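You operate a simulated robot arm through the tools that you are given. There is no shell and no other tool.

The job below is to be done with a simulated robot arm. You get a single attempt, and the scene is never put back.

JOB
Tap both dowels flush, then tighten the clamp bolt to 12 Nm.
Fine: they are on the drive unit; put the mallet back; leave the driver's dial at 12, dock the driver; leave the other bolts. Set down upright: mallet.

Only the result counts: the job must be done as asked and must still hold three seconds after the hand-in. Knocking over, shifting, dropping, spilling or breaking anything else fails it.

ROBOT AND FRAMES
A 6-joint arm with a two-finger gripper, fixed in place. Base frame: the origin is on the floor under the middle of its stand, x ahead of it, y to its left, z up; the work surface is at about z = 85. Lengths are in cm, angles in degrees, forces in N, time in s.
It reaches about 157.2 cm from its shoulder. Its first joint turns from -166.0 to 166.0 degrees. Payload 2.45 kg.
The tool frame sits at the grasp point between the pads (the TCP): z along the fingers, y along the line on which they close. The tips reach 2 cm beyond it. The gripper opens to 14 cm; its body begins 16.8 cm behind the TCP.
Orientation is that of the tool frame in the base frame, as a unit quaternion [w, x, y, z]. With the fingers straight down and closing along the base's y, the tool's x points along the base's -x, its y along +y and its z along -z.

CONTROLS
- The arm moves only by the tool servo_tool. Its argument "targets" is a list of rows, each an object of numbers (a shift or turn left out is 0, a gripper value left out holds the last): "rx", "ry", "rz": the turn, a rotation vector about the tool's x, y, z in degrees; "tx", "ty", "tz": the shift along the tool's x, y, z in cm; "claw": the opening, from 0 (shut) to 1 (fully open). In form: [{"rx": .., "ry": .., "rz": .., "tx": .., "ty": .., "tz": .., "claw": ..}, ...]. A call has 1 to 20 rows; each row shifts and turns the commanded pose from where the row before left it, along the tool's axes as they then stand. Each row takes 0.2 s and may step no farther than 5 cm and 8.6 degrees from the row before; otherwise, or with a gripper value out of range, the whole call is refused. A pose out of reach is approached as far as the arm can. The call stops where the force on the tool passes 40 N (or 10 N more than at its start, if that is more) or the arm is blocked; 0.2 s more then pass. The fingers move at their own pace (about 4.5 cm/s each) and stop on an object; they squeeze with about 44 N. The grip force told is the motor's: it shows also when the fingers shut on nothing. Time passes only in rows, and 0.2 s behind the last, so rows that do not move let the fingers close. The reply holds the time, the measured pose of the TCP, the force on the tool along the base axes, the opening and the grip force, in the units named above and with some noise, with the torque about the TCP (base axes, N m) and any sound that the robot's microphone picked up, and new pictures: "views" is both (left out), scene, wrist or none.
- Cameras (640 x 400 px; columns grow to the right, rows downward): "scene" is fixed at [40.06, 49.96, 163.63]; the picture's right is [-0.37, -0.93, 0.00], its down [-0.71, 0.28, -0.65] and it looks along [0.60, -0.24, -0.76] (base axes); focal length 315 px, centre (320, 200). "wrist" rides on the gripper at [7.8, 1.1, -20.9] in the tool frame; the picture's right is [-0.14, 0.99, 0.00], its down [-0.92, -0.13, -0.37] and it looks along [-0.37, -0.05, 0.93] (tool axes); focal length 280 px, centre (320, 200). There is no depth. A picture from a camera that has moved, and an enlarged one, comes with that camera's place and axes in the base frame and with its lens.
- inspect(camera, box): a new picture of the part [left, top, right, bottom] of that camera's present view, enlarged. The clock stands still meanwhile.
- close_job(): hands the job in; it is judged then, once.

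Nothing tells you positions but the pictures and the camera data. Unless the task says otherwise, let go and move clear before handing in.

The tools are called after "Emit:" as name(argument=value, ...) on one line, values as JSON. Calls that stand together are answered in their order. servo_tool: Moves the arm, as the interface text tells. Its arguments: {"type":"object","properties":{"targets":{"type":"array","items":{"type":"object","properties":{"rx":{"type":"number"},"ry":{"type":"number"},"rz":{"type":"number"},"tx":{"type":"number"},"ty":{"type":"number"},"tz":{"type":"number"},"claw":{"type":"number"}}}},"views":{"type":"string","enum":["both","scene","wrist","none"]}},"required":["targets"]} The other tools are called the same way: inspect (camera, box) takes an enlarged picture of a part of a camera's view; close_job () hands the job in.

At the start:

```text
time: 0.0
eef_pos: [73.15, 33.54, 127.96]
ee_rot: [0.0, 0.0, 1.0, 0.0]
ft_force: [0.1, -0.3, -0.2]
ft_torque: [-0.01, -0.01, -0.02]
gripper_width: 13.98
finger_force: 0.0
```

scene: 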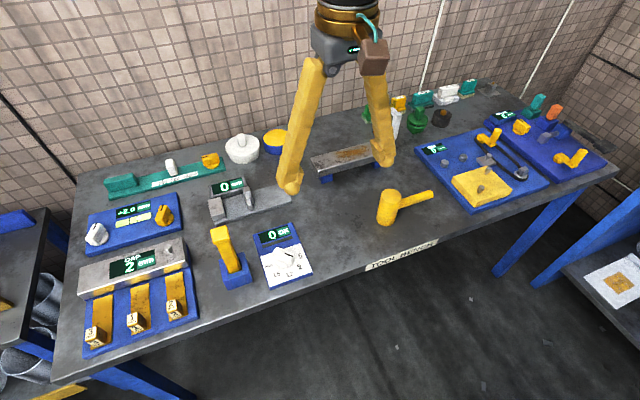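
wrist: 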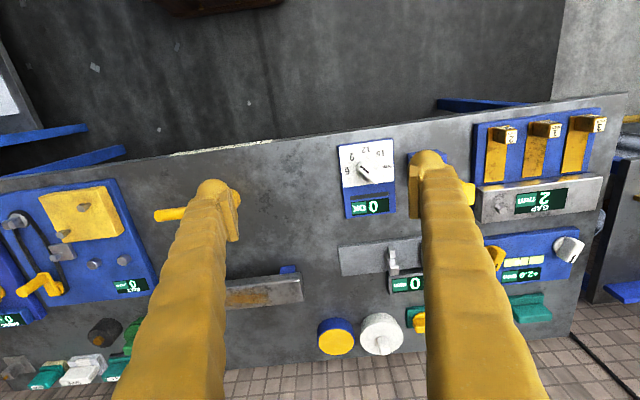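

I see a bench with several stations: the drive unit is probably one of the blue plates at the right of the scene picture, the mallet lies mid-bench, and a yellow driver stands in a blue dock beside a dial panel. I'll enlarge parts of the views before moving.

Emit:
inspect(camera="scene", box=[400, 80, 620, 220])

Emit:
inspect(camera="scene", box=[190, 160, 350, 300])

Emit:
inspect(camera="scene", box=[340, 160, 500, 280])

Emit:
inspect(camera="wrist", box=[0, 170, 170, 330])

Emit:
inspect(camera="scene", box=[60, 130, 260, 360])

```text
2.86 times, centred on (510, 150) of scene
camera zoom: at [40.06, 49.96, 163.63], right [-0.37, -0.93, 0.0], down [-0.71, 0.28, -0.65], along [0.6, -0.24, -0.76], focal length 900 px, centre (-223, 343)
```

zoom: 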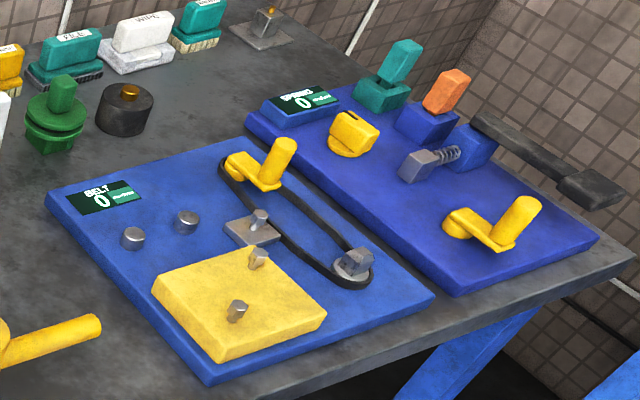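

```text
2.86 times, centred on (270, 230) of scene
camera zoom: at [40.06, 49.96, 163.63], right [-0.37, -0.93, 0.0], down [-0.71, 0.28, -0.65], along [0.6, -0.24, -0.76], focal length 900 px, centre (463, 114)
```

zoom: 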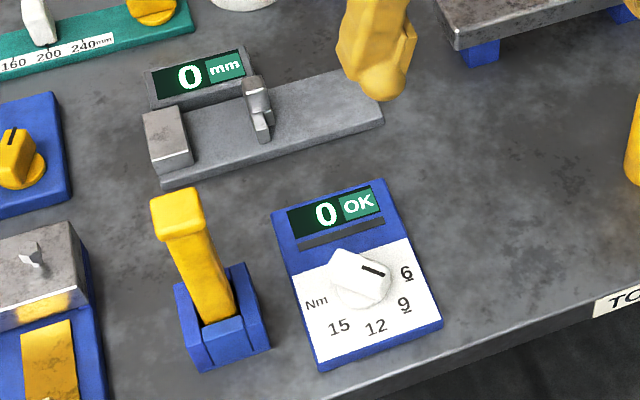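

```text
3.33 times, centred on (420, 220) of scene
camera zoom: at [40.06, 49.96, 163.63], right [-0.37, -0.93, 0.0], down [-0.71, 0.28, -0.65], along [0.6, -0.24, -0.76], focal length 1050 px, centre (-13, 133)
```

zoom: 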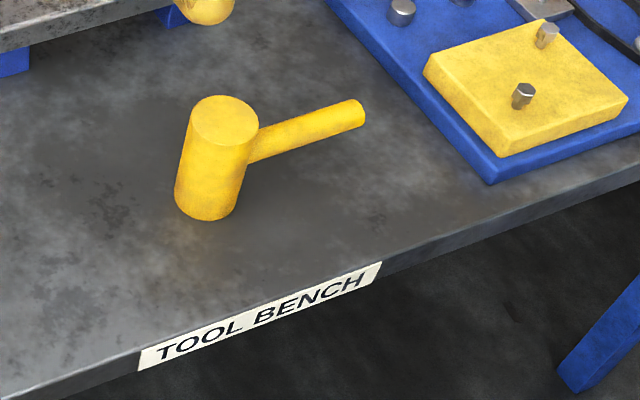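

```text
2.50 times, centred on (85, 250) of wrist
camera zoom: at [65.26, 34.65, 148.67], right [0.14, 0.99, 0.0], down [0.92, -0.13, 0.37], along [0.37, -0.05, -0.93], focal length 701 px, centre (908, 75)
```

zoom: 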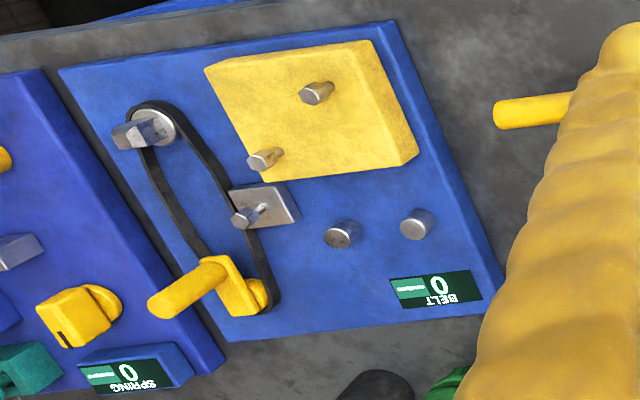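

```text
1.74 times, centred on (160, 245) of scene
camera zoom: at [40.06, 49.96, 163.63], right [-0.37, -0.93, 0.0], down [-0.71, 0.28, -0.65], along [0.6, -0.24, -0.76], focal length 548 px, centre (598, 122)
```

zoom: 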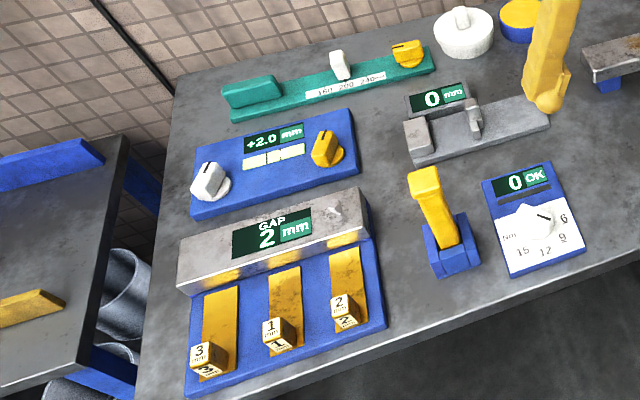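

The drive unit looks like the blue BELT plate around x 92, y -33, and the torque driver in its dock and its dial panel are at y 40–57. The mallet stands near (87, 9) with its handle along -y. I'll zoom in more to tell dowels from bolts and read the dial.

Emit:
inspect(camera="wrist", box=[20, 180, 140, 255])

Emit:
inspect(camera="scene", box=[420, 130, 540, 205])

Emit:
inspect(camera="scene", box=[250, 220, 330, 290])

Emit:
inspect(camera="wrist", box=[330, 130, 480, 225])

Emit:
inspect(camera="scene", box=[200, 215, 260, 295])

```text
5.33 times, centred on (80, 218) of wrist
camera zoom: at [65.26, 34.65, 148.67], right [0.14, 0.99, 0.0], down [0.92, -0.13, 0.37], along [0.37, -0.05, -0.93], focal length 1495 px, centre (1600, 107)
```

zoom: 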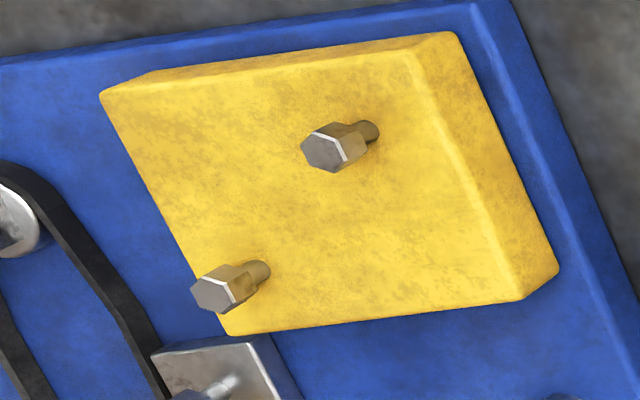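

```text
5.33 times, centred on (480, 168) of scene
camera zoom: at [40.06, 49.96, 163.63], right [-0.37, -0.93, 0.0], down [-0.71, 0.28, -0.65], along [0.6, -0.24, -0.76], focal length 1679 px, centre (-533, 373)
```

zoom: 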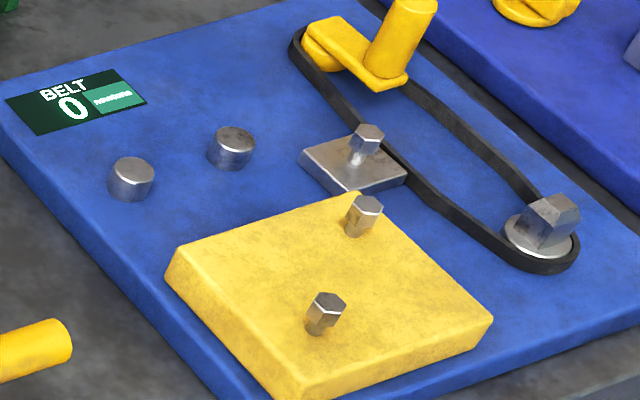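

```text
5.71 times, centred on (290, 255) of scene
camera zoom: at [40.06, 49.96, 163.63], right [-0.37, -0.93, 0.0], down [-0.71, 0.28, -0.65], along [0.6, -0.24, -0.76], focal length 1799 px, centre (491, -114)
```

zoom: 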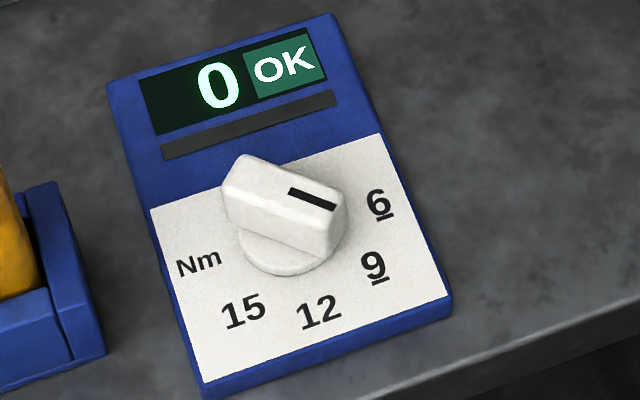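

```text
4.21 times, centred on (405, 178) of wrist
camera zoom: at [65.26, 34.65, 148.67], right [0.14, 0.99, 0.0], down [0.92, -0.13, 0.37], along [0.37, -0.05, -0.93], focal length 1181 px, centre (-38, 295)
```

zoom: 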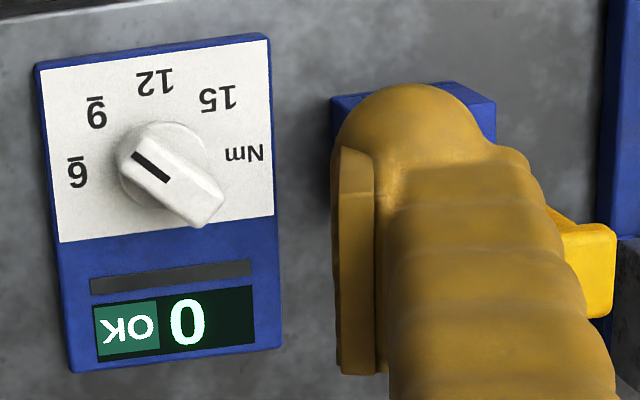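

```text
5.00 times, centred on (230, 255) of scene
camera zoom: at [40.06, 49.96, 163.63], right [-0.37, -0.93, 0.0], down [-0.71, 0.28, -0.65], along [0.6, -0.24, -0.76], focal length 1574 px, centre (770, -75)
```

zoom: 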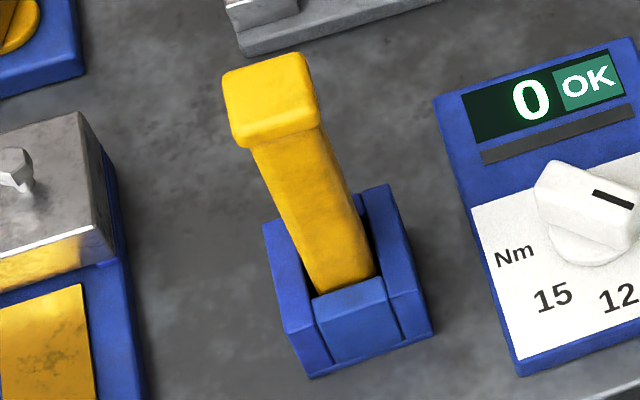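

The BELT plate has two steel cylinders standing proud near its display (the dowels, roughly (99.5,-20.6) and (99.3,-28.6)). A bolt on the small steel clamp plate is the clamp bolt, near (94.7,-34.7), and two bolts on the yellow cover must be left alone. The dial points at 9, so it needs 45° towards 12. I'll fly over the drive unit first to get a better look.

Emit:
servo_tool(targets=[{"tx": -0.49, "ty": -4.54, "tz": 0.93}, {"tx": -0.49, "ty": -4.54, "tz": 0.93}, {"tx": -0.49, "ty": -4.54, "tz": 0.93}, {"tx": -0.49, "ty": -4.54, "tz": 0.93}, {"tx": -0.49, "ty": -4.54, "tz": 0.93}, {"tx": -0.49, "ty": -4.54, "tz": 0.93}, {"tx": -0.49, "ty": -4.54, "tz": 0.93}, {"tx": -0.49, "ty": -4.54, "tz": 0.93}, {"tx": -0.49, "ty": -4.54, "tz": 0.93}, {"tx": -0.49, "ty": -4.54, "tz": 0.93}, {"tx": -0.49, "ty": -4.54, "tz": 0.93}, {"tx": -0.49, "ty": -4.54, "tz": 0.93}, {"tx": -0.49, "ty": -4.54, "tz": 0.93}, {"tx": -0.49, "ty": -4.54, "tz": 0.93}, {}])

```text
time: 3.2
eef_pos: [79.92, -30.11, 114.65]
ee_rot: [0.0, 0.0, 1.0, 0.0]
ft_force: [0.4, 0.7, -0.3]
ft_torque: [-0.03, 0.06, 0.0]
gripper_width: 13.98
finger_force: 0.1
camera wrist: at [71.9, -29.04, 135.53], right [0.14, 0.99, 0.0], down [0.92, -0.13, 0.37], along [0.37, -0.05, -0.93], focal length 280 px, centre (320, 200)
```

scene: 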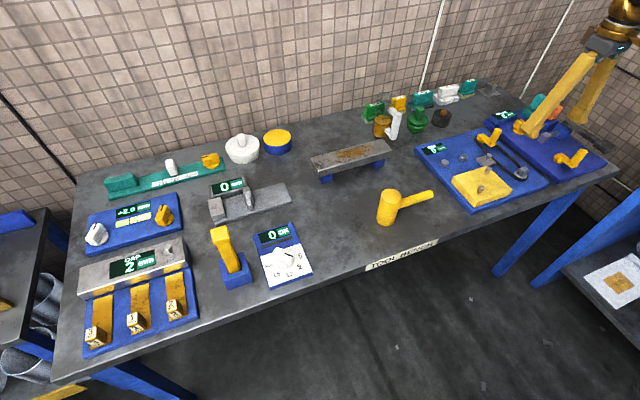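
wrist: 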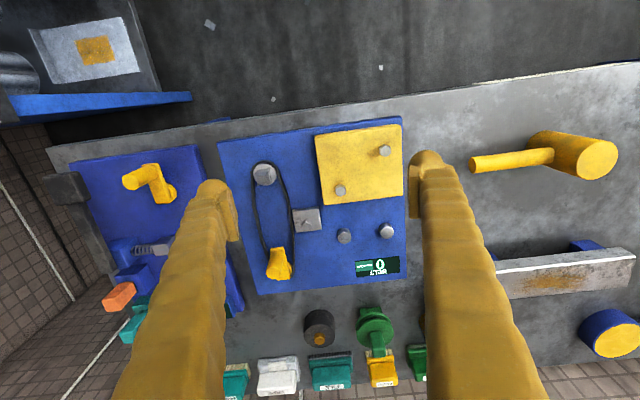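

I'm now above the drive unit with a clear view of it between the fingers. I'll zoom in on the dowels, the clamp bolt and the mallet to measure their positions.

Emit:
inspect(camera="wrist", box=[280, 170, 420, 290])

Emit:
inspect(camera="wrist", box=[230, 115, 410, 235])

Emit:
inspect(camera="wrist", box=[455, 115, 635, 205])

Emit:
inspect(camera="scene", box=[360, 170, 450, 240])

Emit:
inspect(camera="scene", box=[370, 80, 480, 150])

```text
3.33 times, centred on (350, 230) of wrist
camera zoom: at [71.9, -29.04, 135.53], right [0.14, 0.99, 0.0], down [0.92, -0.13, 0.37], along [0.37, -0.05, -0.93], focal length 935 px, centre (220, 100)
```

zoom: 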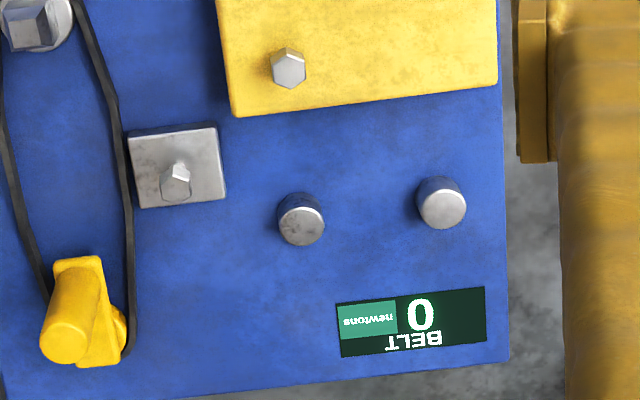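

```text
3.33 times, centred on (320, 175) of wrist
camera zoom: at [71.9, -29.04, 135.53], right [0.14, 0.99, 0.0], down [0.92, -0.13, 0.37], along [0.37, -0.05, -0.93], focal length 935 px, centre (320, 283)
```

zoom: 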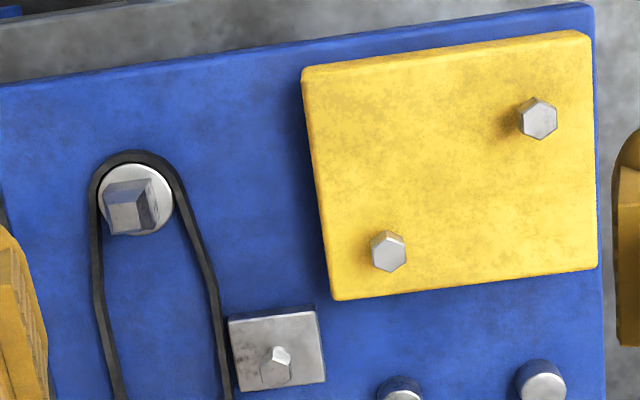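

```text
3.56 times, centred on (545, 160) of wrist
camera zoom: at [71.9, -29.04, 135.53], right [0.14, 0.99, 0.0], down [0.92, -0.13, 0.37], along [0.37, -0.05, -0.93], focal length 997 px, centre (-480, 342)
```

zoom: 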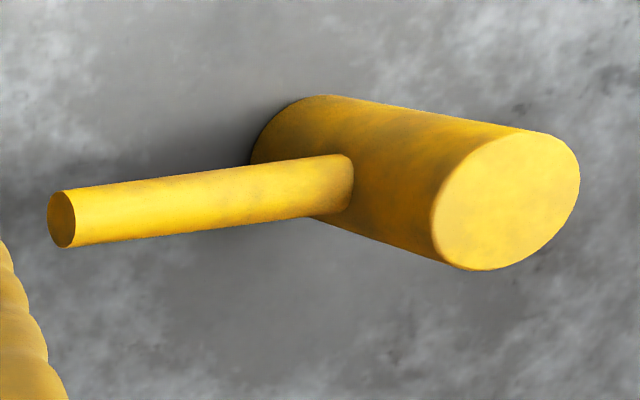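

```text
5.71 times, centred on (405, 205) of scene
camera zoom: at [40.06, 49.96, 163.63], right [-0.37, -0.93, 0.0], down [-0.71, 0.28, -0.65], along [0.6, -0.24, -0.76], focal length 1799 px, centre (-166, 171)
```

zoom: 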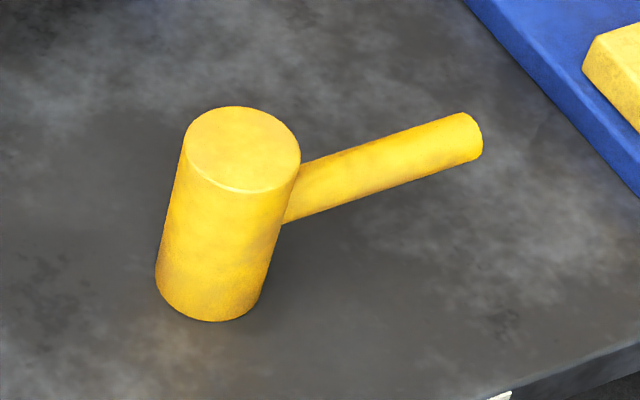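

```text
5.71 times, centred on (425, 115) of scene
camera zoom: at [40.06, 49.96, 163.63], right [-0.37, -0.93, 0.0], down [-0.71, 0.28, -0.65], along [0.6, -0.24, -0.76], focal length 1799 px, centre (-280, 686)
```

zoom: 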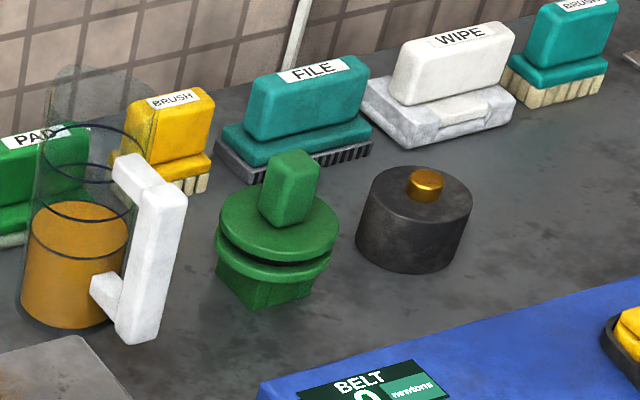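

The mallet head is about 5.8 cm across with its top near z 96, centred near (87.1, 9.1), and its handle runs along -y at z about 91. I'll grip the head itself for straight taps, so I'm moving above it and turning the fingers to close along x.

Emit:
servo_tool(targets=[{"tx": -0.9, "ty": 4.9}, {"tx": -0.9, "ty": 4.9}, {"tx": -0.9, "ty": 4.9}, {"tx": -0.9, "ty": 4.9}, {"tx": -0.9, "ty": 4.9}, {"tx": -0.9, "ty": 4.9}, {"tx": -0.9, "ty": 4.9}, {"tx": -0.9, "ty": 4.9}, {"rz": 8.2}, {"rz": 8.2}, {"rz": 8.2}, {"rz": 8.2}, {"rz": 8.2}, {"rz": 8.2}, {"rz": 8.2}, {"rz": 8.2}, {"rz": 8.2}, {"rz": 8.1}, {"rz": 8.1}])

```text
time: 7.2
eef_pos: [87.07, 9.26, 114.78]
ee_rot: [0.0, 0.708, 0.706, 0.001]
ft_force: [-0.3, -0.2, 0.7]
ft_torque: [0.0, -0.01, -0.06]
gripper_width: 13.98
finger_force: 0.0
camera wrist: at [88.21, 17.03, 135.62], right [0.99, -0.14, 0.0], down [-0.13, -0.92, 0.37], along [-0.05, -0.37, -0.93], focal length 280 px, centre (320, 200)
```

scene: 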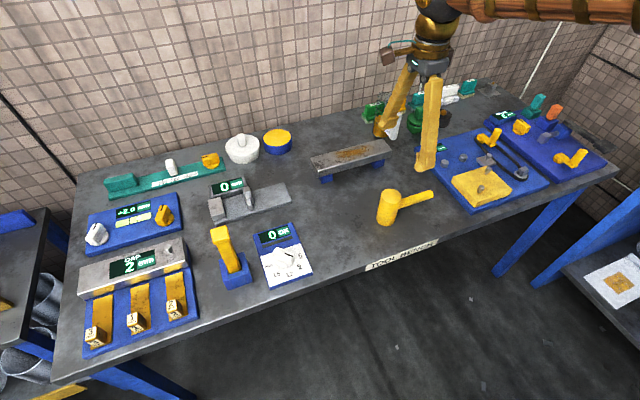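
wrist: 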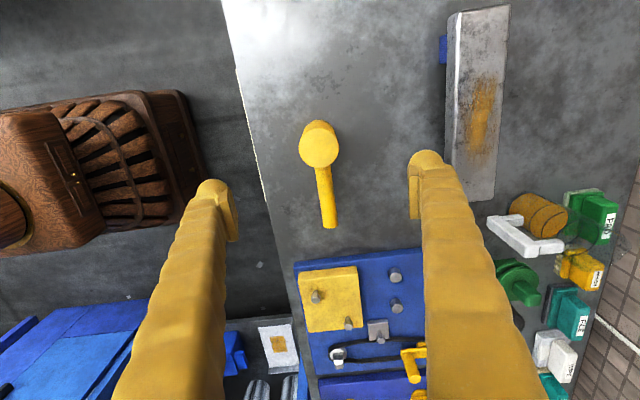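

The gripper is above the mallet with the fingers closing along x. I'll zoom in to check the centring before descending.

Emit:
inspect(camera="wrist", box=[250, 100, 410, 240])

```text
2.86 times, centred on (330, 170) of wrist
camera zoom: at [88.21, 17.03, 135.62], right [0.99, -0.14, 0.0], down [-0.13, -0.92, 0.37], along [-0.05, -0.37, -0.93], focal length 801 px, centre (291, 286)
```

zoom: 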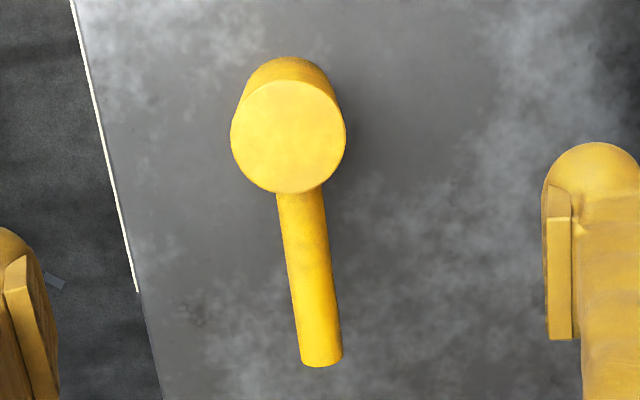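

The mallet head measures at (87.05, 9.2) with the handle exactly along -y, and the TCP is centred on it. Next I descend around the upper head and then close.

Emit:
servo_tool(targets=[{"tz": 4.5}, {"tz": 4.5}, {"tz": 4.5}, {"tz": 3.5}, {"tz": 2.5}, {"tz": 2.0}, {"tz": 1.0}, {}])

```text
time: 9.0
eef_pos: [87.2, 9.48, 92.28]
ee_rot: [0.001, 0.706, 0.708, 0.001]
ft_force: [-0.5, 0.7, -0.3]
ft_torque: [0.02, 0.06, 0.0]
gripper_width: 14.0
finger_force: 0.0
camera wrist: at [88.14, 17.09, 113.11], right [0.99, -0.14, 0.0], down [-0.13, -0.92, 0.37], along [-0.05, -0.37, -0.93], focal length 280 px, centre (320, 200)
```

scene: 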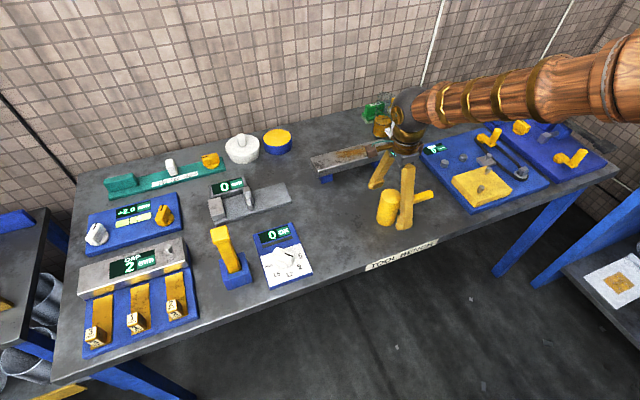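
wrist: 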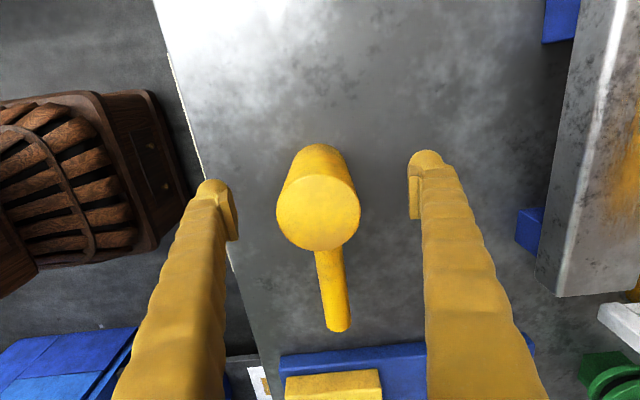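

The fingers straddle the head with even clearance on both sides. Closing now.

Emit:
servo_tool(targets=[{"claw": 0}, {"claw": 0}, {"claw": 0}, {"claw": 0}, {"claw": 0}, {"claw": 0}, {"claw": 0}, {"claw": 0}])

```text
time: 10.8
eef_pos: [87.12, 9.34, 92.3]
ee_rot: [0.0, 0.707, 0.708, 0.0]
ft_force: [-3.6, -0.3, 4.7]
ft_torque: [-0.02, 0.06, -0.02]
gripper_width: 5.93
finger_force: 44.1
camera wrist: at [88.14, 17.09, 113.15], right [0.99, -0.14, 0.0], down [-0.13, -0.92, 0.37], along [-0.05, -0.37, -0.93], focal length 280 px, centre (320, 200)
```

scene: 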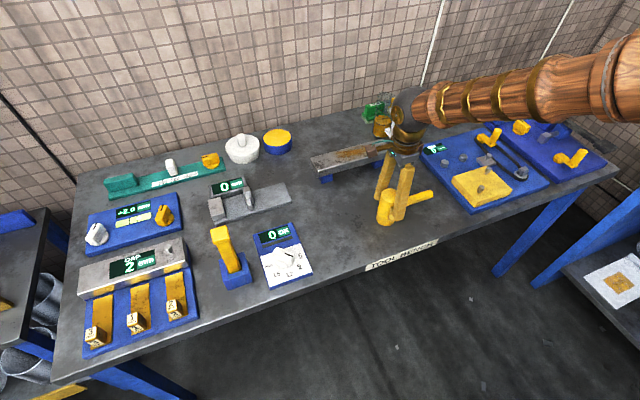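
wrist: 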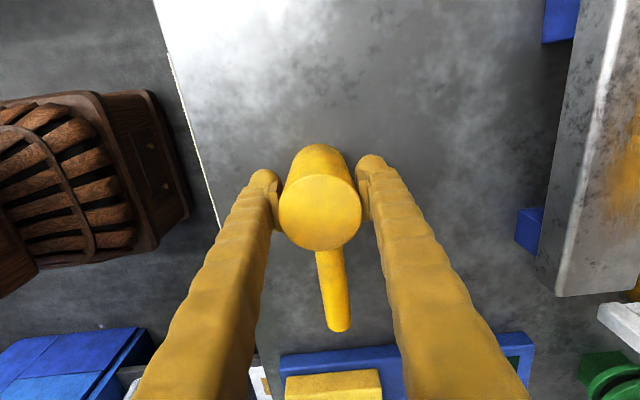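

The mallet is held at its head (5.9 cm wide, 44 N). I'll lift it well clear and turn back 90°, so the handle points to +x and stays clear of the crank handle and cover bolts.

Emit:
servo_tool(targets=[{"tz": -1}, {"tz": -3}, {"tz": -4}, {"tz": -4}, {"tz": -4}, {"rz": -8.2}, {"rz": -8.2}, {"rz": -8.2}, {"rz": -8.2}, {"rz": -8.2}, {"rz": -8.2}, {"rz": -8.2}, {"rz": -8.2}, {"rz": -8.2}, {"rz": -8.1}, {"rz": -8.1}, {}])

```text
time: 14.4
eef_pos: [87.25, 9.33, 108.36]
ee_rot: [0.0, 0.0, 1.0, 0.001]
ft_force: [0.1, -0.5, -3.4]
ft_torque: [0.01, 0.04, -0.02]
gripper_width: 5.92
finger_force: 44.2
camera wrist: at [79.39, 10.32, 129.18], right [0.14, 0.99, 0.0], down [0.92, -0.13, 0.37], along [0.36, -0.05, -0.93], focal length 280 px, centre (320, 200)
```

scene: 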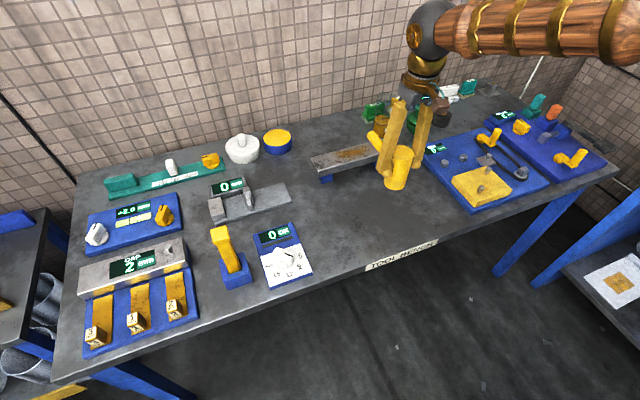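
wrist: 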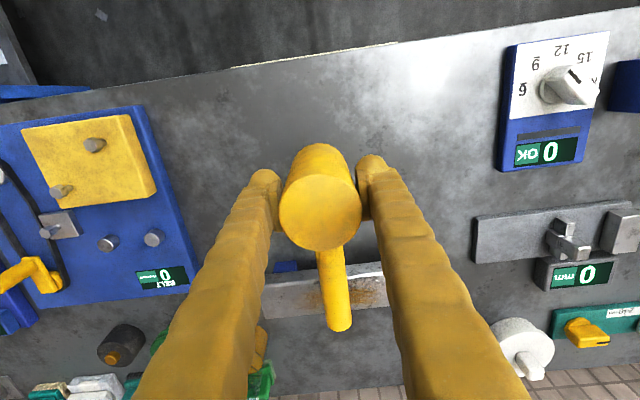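

The mallet is held level with its handle to +x. I'll take one more fix on the dowels from this viewpoint to refine their positions.

Emit:
inspect(camera="wrist", box=[20, 180, 200, 300])

Emit:
inspect(camera="wrist", box=[490, 20, 640, 180])

```text
3.33 times, centred on (110, 240) of wrist
camera zoom: at [79.39, 10.32, 129.18], right [0.14, 0.99, 0.0], down [0.92, -0.13, 0.37], along [0.36, -0.05, -0.93], focal length 935 px, centre (1020, 67)
```

zoom: 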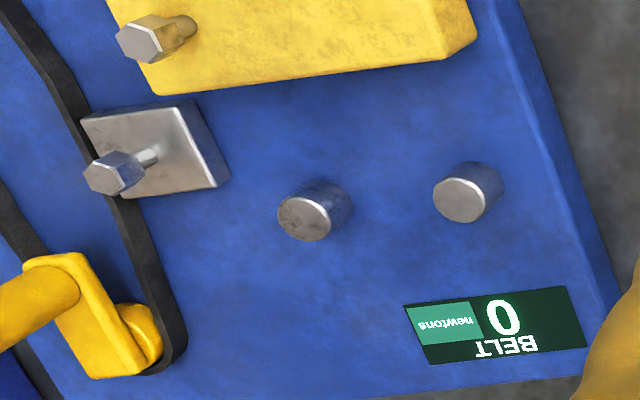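

```text
2.50 times, centred on (565, 100) of wrist
camera zoom: at [79.39, 10.32, 129.18], right [0.14, 0.99, 0.0], down [0.92, -0.13, 0.37], along [0.36, -0.05, -0.93], focal length 701 px, centre (-292, 450)
```

zoom: 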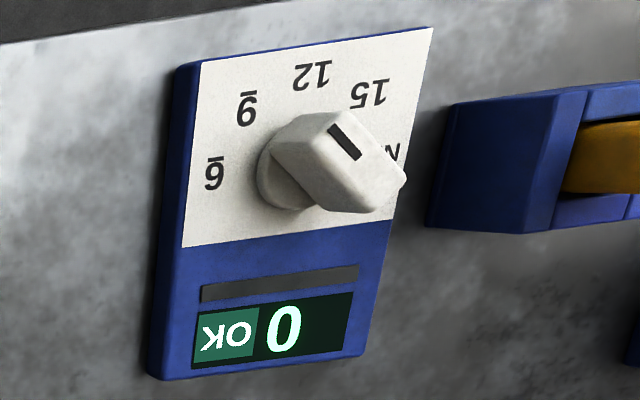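

Refined estimates: dowel A at (98.6,-20.2), dowel B at (98.6,-28.2), with tops near z 88.8 and the plate surface near 86.8. I'll carry the mallet above dowel A.

Emit:
servo_tool(targets=[{"tx": -0.8, "ty": -2.1}, {"tx": -1.63, "ty": -4.2}, {"tx": -1.63, "ty": -4.2}, {"tx": -1.63, "ty": -4.2}, {"tx": -1.63, "ty": -4.2}, {"tx": -1.63, "ty": -4.2}, {"tx": -1.63, "ty": -4.2}, {"tx": -0.8, "ty": -2.1}, {"tz": 3}, {"tz": 3}, {"tz": 2}, {}])

Emit:
inspect(camera="scene", box=[390, 100, 530, 200])

```text
time: 17.0
eef_pos: [98.62, -20.15, 100.25]
ee_rot: [0.0, -0.001, 1.0, 0.0]
ft_force: [-0.8, 0.1, -2.9]
ft_torque: [0.01, 0.05, 0.03]
gripper_width: 5.94
finger_force: 44.2
camera wrist: at [90.73, -19.18, 121.03], right [0.14, 0.99, 0.0], down [0.92, -0.13, 0.37], along [0.37, -0.05, -0.93], focal length 280 px, centre (320, 200)
```

scene: 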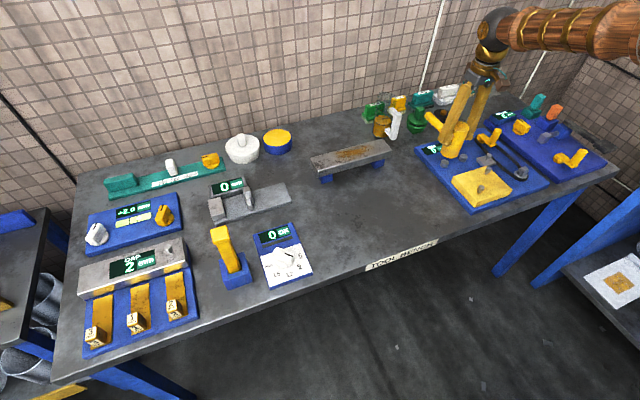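
wrist: 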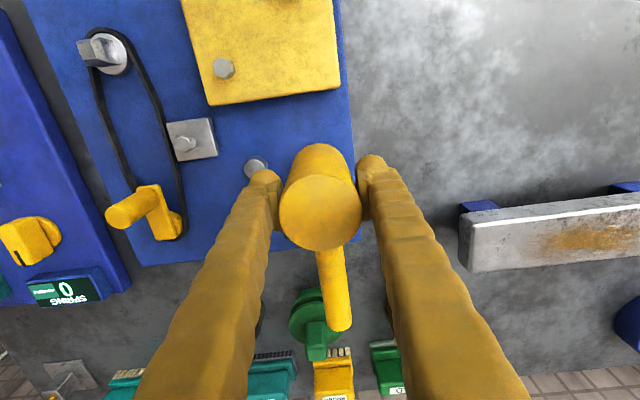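

```text
4.00 times, centred on (460, 150) of scene
camera zoom: at [40.06, 49.96, 163.63], right [-0.37, -0.93, 0.0], down [-0.71, 0.28, -0.65], along [0.6, -0.24, -0.76], focal length 1260 px, centre (-240, 400)
```

zoom: 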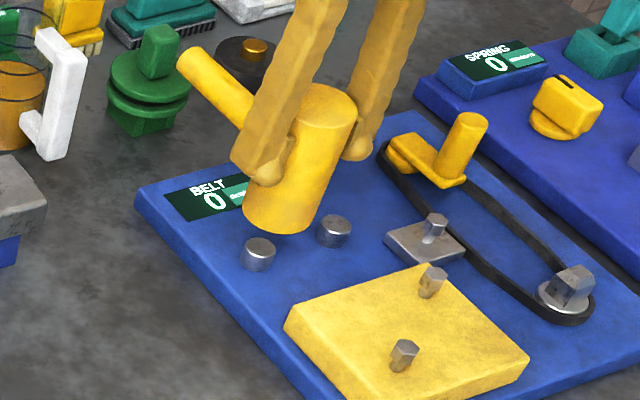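

The mallet is above dowel A, needing only a small +y nudge, with the handle clear of everything. First tap at moderate speed.

Emit:
servo_tool(targets=[{"ty": 0.4}, {}, {"tz": 2.5}, {"tz": 2.3}, {"tz": -2.3}, {"tz": -2.5}], views="scene")

Emit:
inspect(camera="scene", box=[390, 100, 530, 200])

```text
time: 18.4
eef_pos: [98.75, -19.67, 100.2]
ee_rot: [0.0, -0.001, 1.0, 0.001]
ft_force: [0.4, 0.5, -3.6]
ft_torque: [-0.01, 0.06, 0.01]
gripper_width: 5.95
finger_force: 43.8
```

scene: 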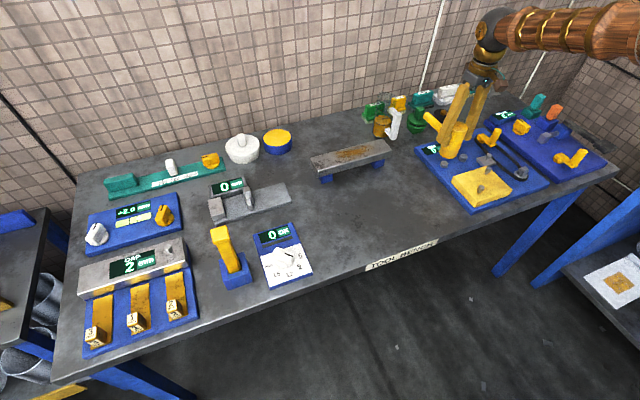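

```text
4.00 times, centred on (460, 150) of scene
camera zoom: at [40.06, 49.96, 163.63], right [-0.37, -0.93, 0.0], down [-0.71, 0.28, -0.65], along [0.6, -0.24, -0.76], focal length 1260 px, centre (-240, 400)
```

zoom: 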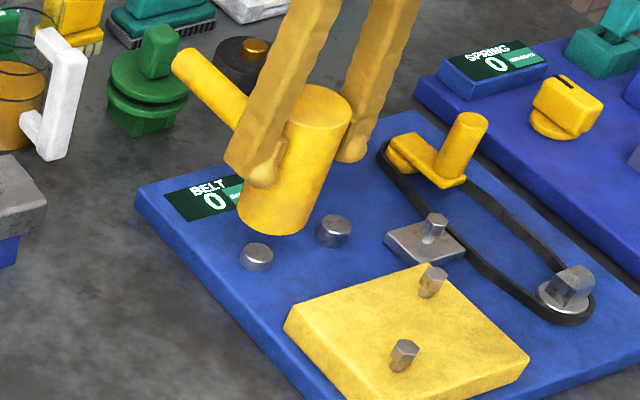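

Tap 1 worked, and dowel A's top has dropped visibly. I'll tap again a little deeper.

Emit:
servo_tool(targets=[{"tz": 1.0}, {"tz": 2.4}, {"tz": 2.4}, {"tz": -2.4}, {"tz": -3.4}], views="none")

Emit:
inspect(camera="scene", box=[430, 140, 500, 190])

```text
time: 19.6
eef_pos: [98.74, -19.54, 100.24]
ee_rot: [0.0, -0.001, 1.0, 0.0]
ft_force: [-0.2, -0.2, -3.5]
ft_torque: [-0.01, 0.05, -0.01]
gripper_width: 5.94
finger_force: 44.4
```

```text
8.00 times, centred on (465, 165) of scene
camera zoom: at [40.06, 49.96, 163.63], right [-0.37, -0.93, 0.0], down [-0.71, 0.28, -0.65], along [0.6, -0.24, -0.76], focal length 2519 px, centre (-840, 480)
```

zoom: 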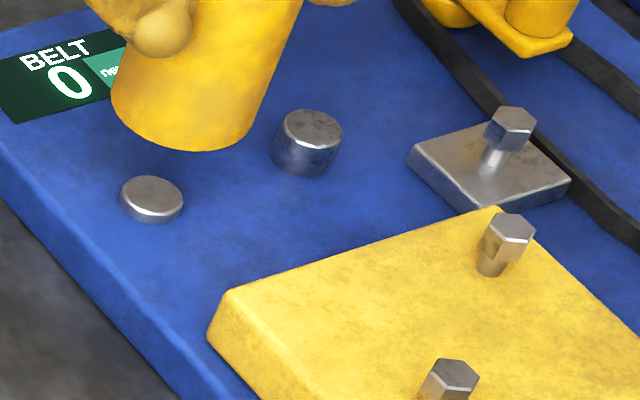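

Dowel A is now only a few millimetres proud. A further tap slightly deeper should set it.

Emit:
servo_tool(targets=[{"tz": 1.1}, {"tz": 2.6}, {"tz": 2.6}, {"tz": -2.6}, {"tz": -3.7}], views="none")

Emit:
inspect(camera="scene", box=[430, 140, 500, 190])

```text
time: 20.8
eef_pos: [98.77, -19.71, 100.35]
ee_rot: [0.0, -0.001, 1.0, 0.0]
ft_force: [0.7, 0.3, -3.8]
ft_torque: [-0.02, 0.08, 0.0]
gripper_width: 5.94
finger_force: 43.9
```

```text
8.00 times, centred on (465, 165) of scene
camera zoom: at [40.06, 49.96, 163.63], right [-0.37, -0.93, 0.0], down [-0.71, 0.28, -0.65], along [0.6, -0.24, -0.76], focal length 2519 px, centre (-840, 480)
```

zoom: 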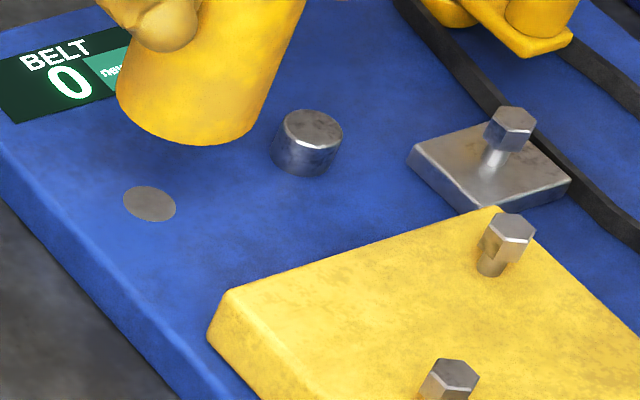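

Dowel A now looks flush with the plate. I'll shift 8 cm along -y to dowel B and check alignment before tapping.

Emit:
servo_tool(targets=[{"ty": -2.5}, {"ty": -3.5}, {"ty": -2.0}, {}])

Emit:
inspect(camera="scene", box=[430, 130, 514, 190])

```text
time: 21.8
eef_pos: [98.62, -27.56, 100.48]
ee_rot: [0.0, 0.0, 1.0, 0.0]
ft_force: [0.4, -0.5, -2.9]
ft_torque: [0.0, 0.03, 0.01]
gripper_width: 5.93
finger_force: 43.8
camera wrist: at [90.79, -26.54, 121.24], right [0.14, 0.99, 0.0], down [0.92, -0.13, 0.37], along [0.36, -0.05, -0.93], focal length 280 px, centre (320, 200)
```

scene: 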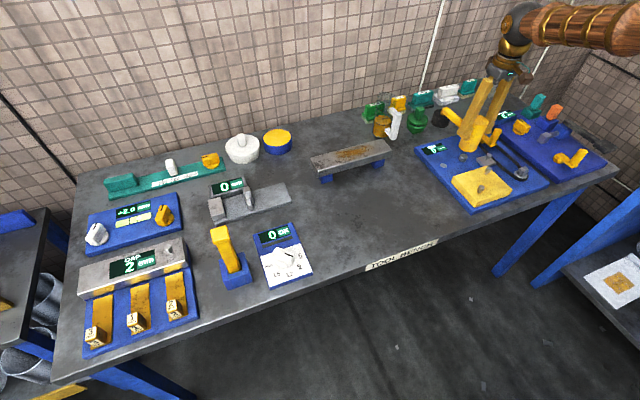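
wrist: 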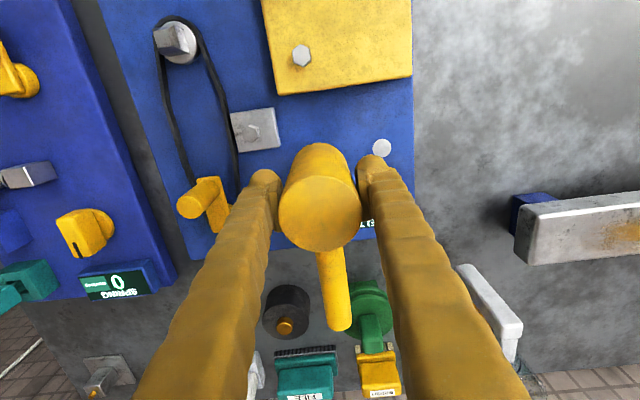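

```text
6.67 times, centred on (472, 160) of scene
camera zoom: at [40.06, 49.96, 163.63], right [-0.37, -0.93, 0.0], down [-0.71, 0.28, -0.65], along [0.6, -0.24, -0.76], focal length 2099 px, centre (-693, 467)
```

zoom: 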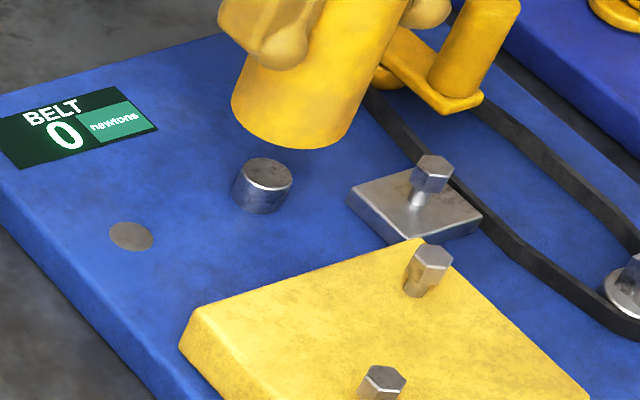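

The mallet's projected landing spot lines up with dowel B's top. Tapping dowel B with the same three progressive strokes.

Emit:
servo_tool(targets=[{"tz": 2.5}, {"tz": 2.3}, {"tz": -2.3}, {"tz": -2.5}, {"tz": 1.0}, {"tz": 2.4}, {"tz": 2.4}, {"tz": -2.4}, {"tz": -3.4}], views="none")

Emit:
inspect(camera="scene", box=[430, 130, 514, 190])

```text
time: 23.8
eef_pos: [98.56, -27.76, 99.8]
ee_rot: [-0.001, -0.001, 1.0, -0.001]
ft_force: [0.0, 0.4, -3.9]
ft_torque: [0.02, 0.05, -0.03]
gripper_width: 5.94
finger_force: 44.0
```

```text
6.67 times, centred on (472, 160) of scene
camera zoom: at [40.06, 49.96, 163.63], right [-0.37, -0.93, 0.0], down [-0.71, 0.28, -0.65], along [0.6, -0.24, -0.76], focal length 2099 px, centre (-693, 467)
```

zoom: 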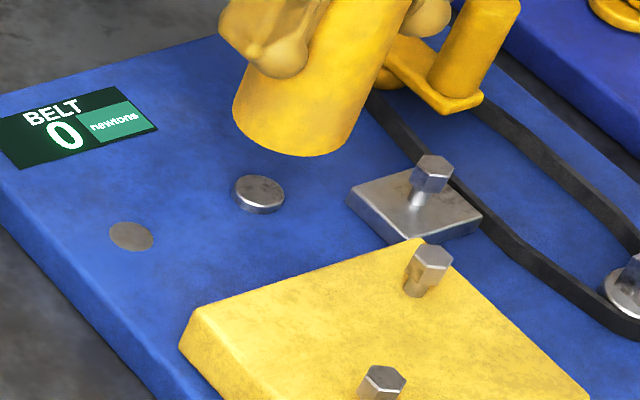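

Dowel B is nearly down. One more stroke to the plate surface.

Emit:
servo_tool(targets=[{}, {"tz": 1.1}, {"tz": 2.6}, {"tz": 2.7}, {"tz": -2.7}, {"tz": -3.7}, {}], views="none")

Emit:
inspect(camera="scene", box=[430, 130, 514, 190])

Emit:
inspect(camera="scene", box=[438, 150, 480, 176])

```text
time: 25.4
eef_pos: [98.67, -27.72, 100.23]
ee_rot: [-0.001, -0.001, 1.0, 0.0]
ft_force: [0.6, 0.5, -3.9]
ft_torque: [-0.03, 0.06, 0.01]
gripper_width: 5.92
finger_force: 44.3
```

```text
6.67 times, centred on (472, 160) of scene
camera zoom: at [40.06, 49.96, 163.63], right [-0.37, -0.93, 0.0], down [-0.71, 0.28, -0.65], along [0.6, -0.24, -0.76], focal length 2099 px, centre (-693, 467)
```

zoom: 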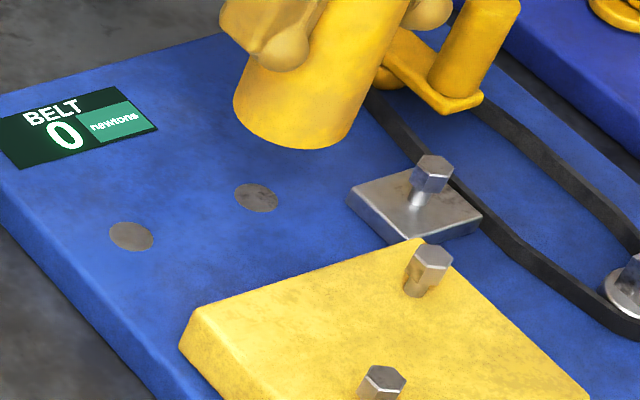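

```text
15.24 times, centred on (459, 163) of scene
camera zoom: at [40.06, 49.96, 163.63], right [-0.37, -0.93, 0.0], down [-0.71, 0.28, -0.65], along [0.6, -0.24, -0.76], focal length 4798 px, centre (-1798, 764)
```

zoom: 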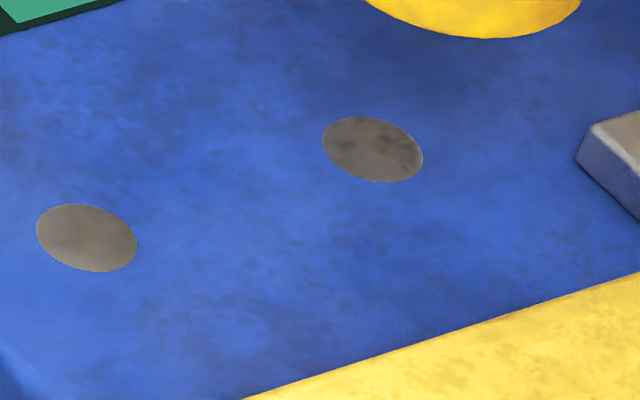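

Both dowels are flush. Now I return the mallet: up, back over its original spot (87.05, 9.2), turned so the handle points along -y again.

Emit:
servo_tool(targets=[{"tz": -2}, {"tz": -3}, {"tz": -3}, {"tx": 0.632, "ty": 2.055}, {"tx": 1.2644, "ty": 4.1111}, {"tx": 1.2644, "ty": 4.1111}, {"tx": 1.2644, "ty": 4.1111}, {"tx": 1.2644, "ty": 4.1111}, {"tx": 1.2644, "ty": 4.1111}, {"tx": 1.2644, "ty": 4.1111}, {"tx": 1.2644, "ty": 4.1111}, {"tx": 1.2644, "ty": 4.1111}, {"tx": 0.632, "ty": 2.055}, {}], views="none")

Emit:
servo_tool(targets=[{"rz": 4.2}, {"rz": 8.2}, {"rz": 8.2}, {"rz": 8.2}, {"rz": 8.2}, {"rz": 8.2}, {"rz": 8.2}, {"rz": 8.2}, {"rz": 8.2}, {"rz": 8.2}, {"rz": 8.0}, {"rz": 4.0}, {}, {"tz": 4}, {"tz": 4}, {"tz": 3}, {"tz": 2}, {"tz": 1}, {}])

```text
time: 28.4
eef_pos: [87.2, 9.42, 108.18]
ee_rot: [0.0, -0.001, 1.0, 0.0]
ft_force: [0.7, -0.6, -2.9]
ft_torque: [-0.01, 0.05, 0.0]
gripper_width: 5.92
finger_force: 44.2
```

```text
time: 32.4
eef_pos: [87.24, 9.09, 94.28]
ee_rot: [0.0, 0.706, 0.708, 0.0]
ft_force: [-0.1, -0.1, -3.6]
ft_torque: [0.04, -0.01, 0.01]
gripper_width: 5.92
finger_force: 43.9
camera wrist: at [88.24, 16.92, 115.06], right [0.99, -0.14, 0.0], down [-0.13, -0.92, 0.37], along [-0.05, -0.37, -0.93], focal length 280 px, centre (320, 200)
```

scene: 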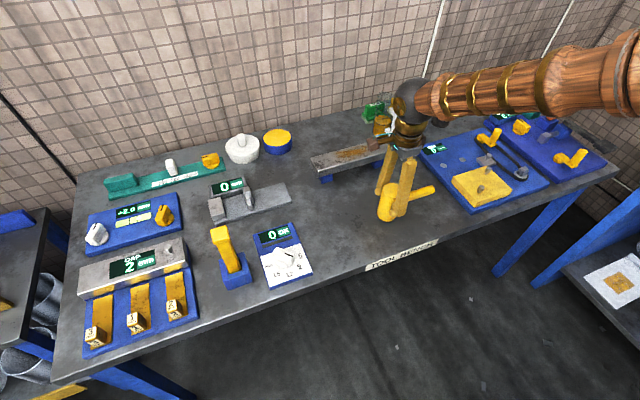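
wrist: 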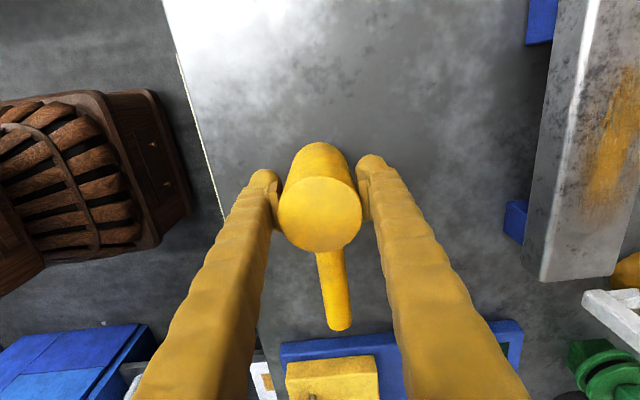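

The mallet is back over its spot in the same orientation, about 2 cm above the bench. I'll lower it slowly and watch for touchdown force.

Emit:
servo_tool(targets=[{"tz": 0.6}, {"tz": 0.4}, {"tz": 0.2}, {"tz": 0.2}, {}], views="none")

Emit:
servo_tool(targets=[{"tz": 0.15}, {"tz": 0.15}, {}], views="none")

```text
time: 33.6
eef_pos: [87.38, 9.14, 93.01]
ee_rot: [0.0, 0.706, 0.708, 0.0]
ft_force: [-0.5, 1.0, -3.0]
ft_torque: [0.01, 0.0, 0.01]
gripper_width: 5.91
finger_force: 44.3
```

```text
time: 34.4
eef_pos: [87.25, 9.25, 92.61]
ee_rot: [0.0, 0.706, 0.708, 0.0]
ft_force: [-0.1, -0.3, -3.7]
ft_torque: [0.02, 0.01, 0.0]
gripper_width: 5.93
finger_force: 43.9
```

No contact yet, so I'll keep lowering in small steps.

Emit:
servo_tool(targets=[{"tz": 0.15}, {"tz": 0.1}, {}], views="none")

Emit:
servo_tool(targets=[{"tz": 0.1}, {"tz": 0.1}, {}], views="none")

```text
time: 35.2
eef_pos: [87.31, 9.26, 92.33]
ee_rot: [-0.001, 0.706, 0.708, 0.0]
ft_force: [0.4, -0.5, -3.1]
ft_torque: [0.02, 0.06, -0.04]
gripper_width: 5.93
finger_force: 44.0
```

```text
time: 36.0
eef_pos: [87.32, 9.24, 92.16]
ee_rot: [0.0, 0.706, 0.708, 0.0]
ft_force: [-0.7, 1.0, -1.5]
ft_torque: [-0.03, 0.02, 0.02]
gripper_width: 5.93
finger_force: 43.9
```

The force is beginning to unload, so it's at touchdown. One more small step to confirm, then release.

Emit:
servo_tool(targets=[{"tz": 0.1}, {}], views="none")

```text
time: 36.6
eef_pos: [87.22, 9.33, 92.09]
ee_rot: [0.001, 0.706, 0.708, 0.0]
ft_force: [-1.4, -2.4, 13.4]
ft_torque: [-0.57, 0.1, 0.0]
gripper_width: 5.9
finger_force: 43.5
```

The mallet is firmly on the bench (13 N). I'll open the fingers and rise straight up.

Emit:
servo_tool(targets=[{"tz": -0.05}, {"claw": 0.6}, {"claw": 0.6}, {"claw": 1}, {"claw": 1}, {"claw": 1}, {"claw": 1}, {"claw": 1}])

```text
time: 38.4
eef_pos: [87.3, 9.22, 92.1]
ee_rot: [0.0, 0.707, 0.708, 0.0]
ft_force: [-1.1, -1.1, 0.0]
ft_torque: [0.01, 0.0, 0.02]
gripper_width: 13.96
finger_force: 0.0
camera wrist: at [88.29, 17.08, 113.0], right [0.99, -0.14, 0.0], down [-0.13, -0.92, 0.37], along [-0.05, -0.37, -0.93], focal length 280 px, centre (320, 200)
```

scene: 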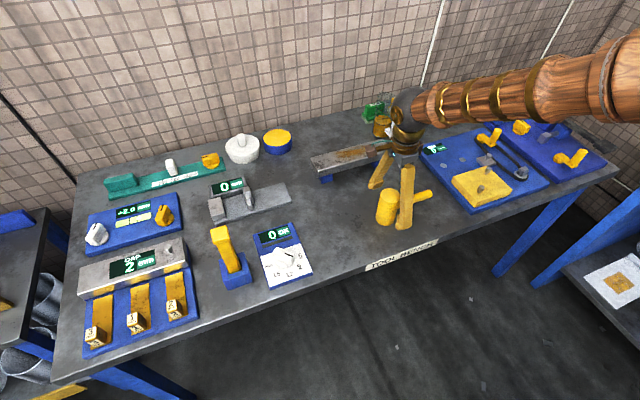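
wrist: 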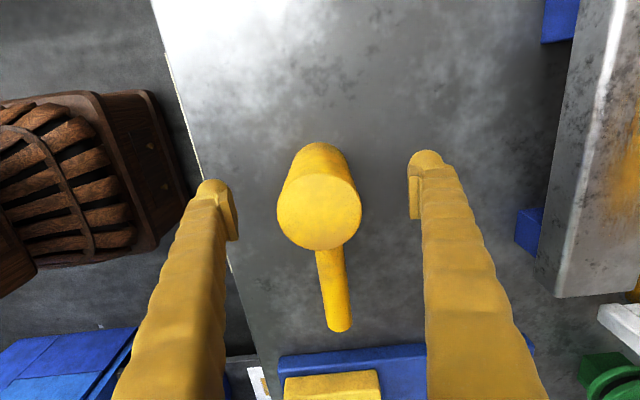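

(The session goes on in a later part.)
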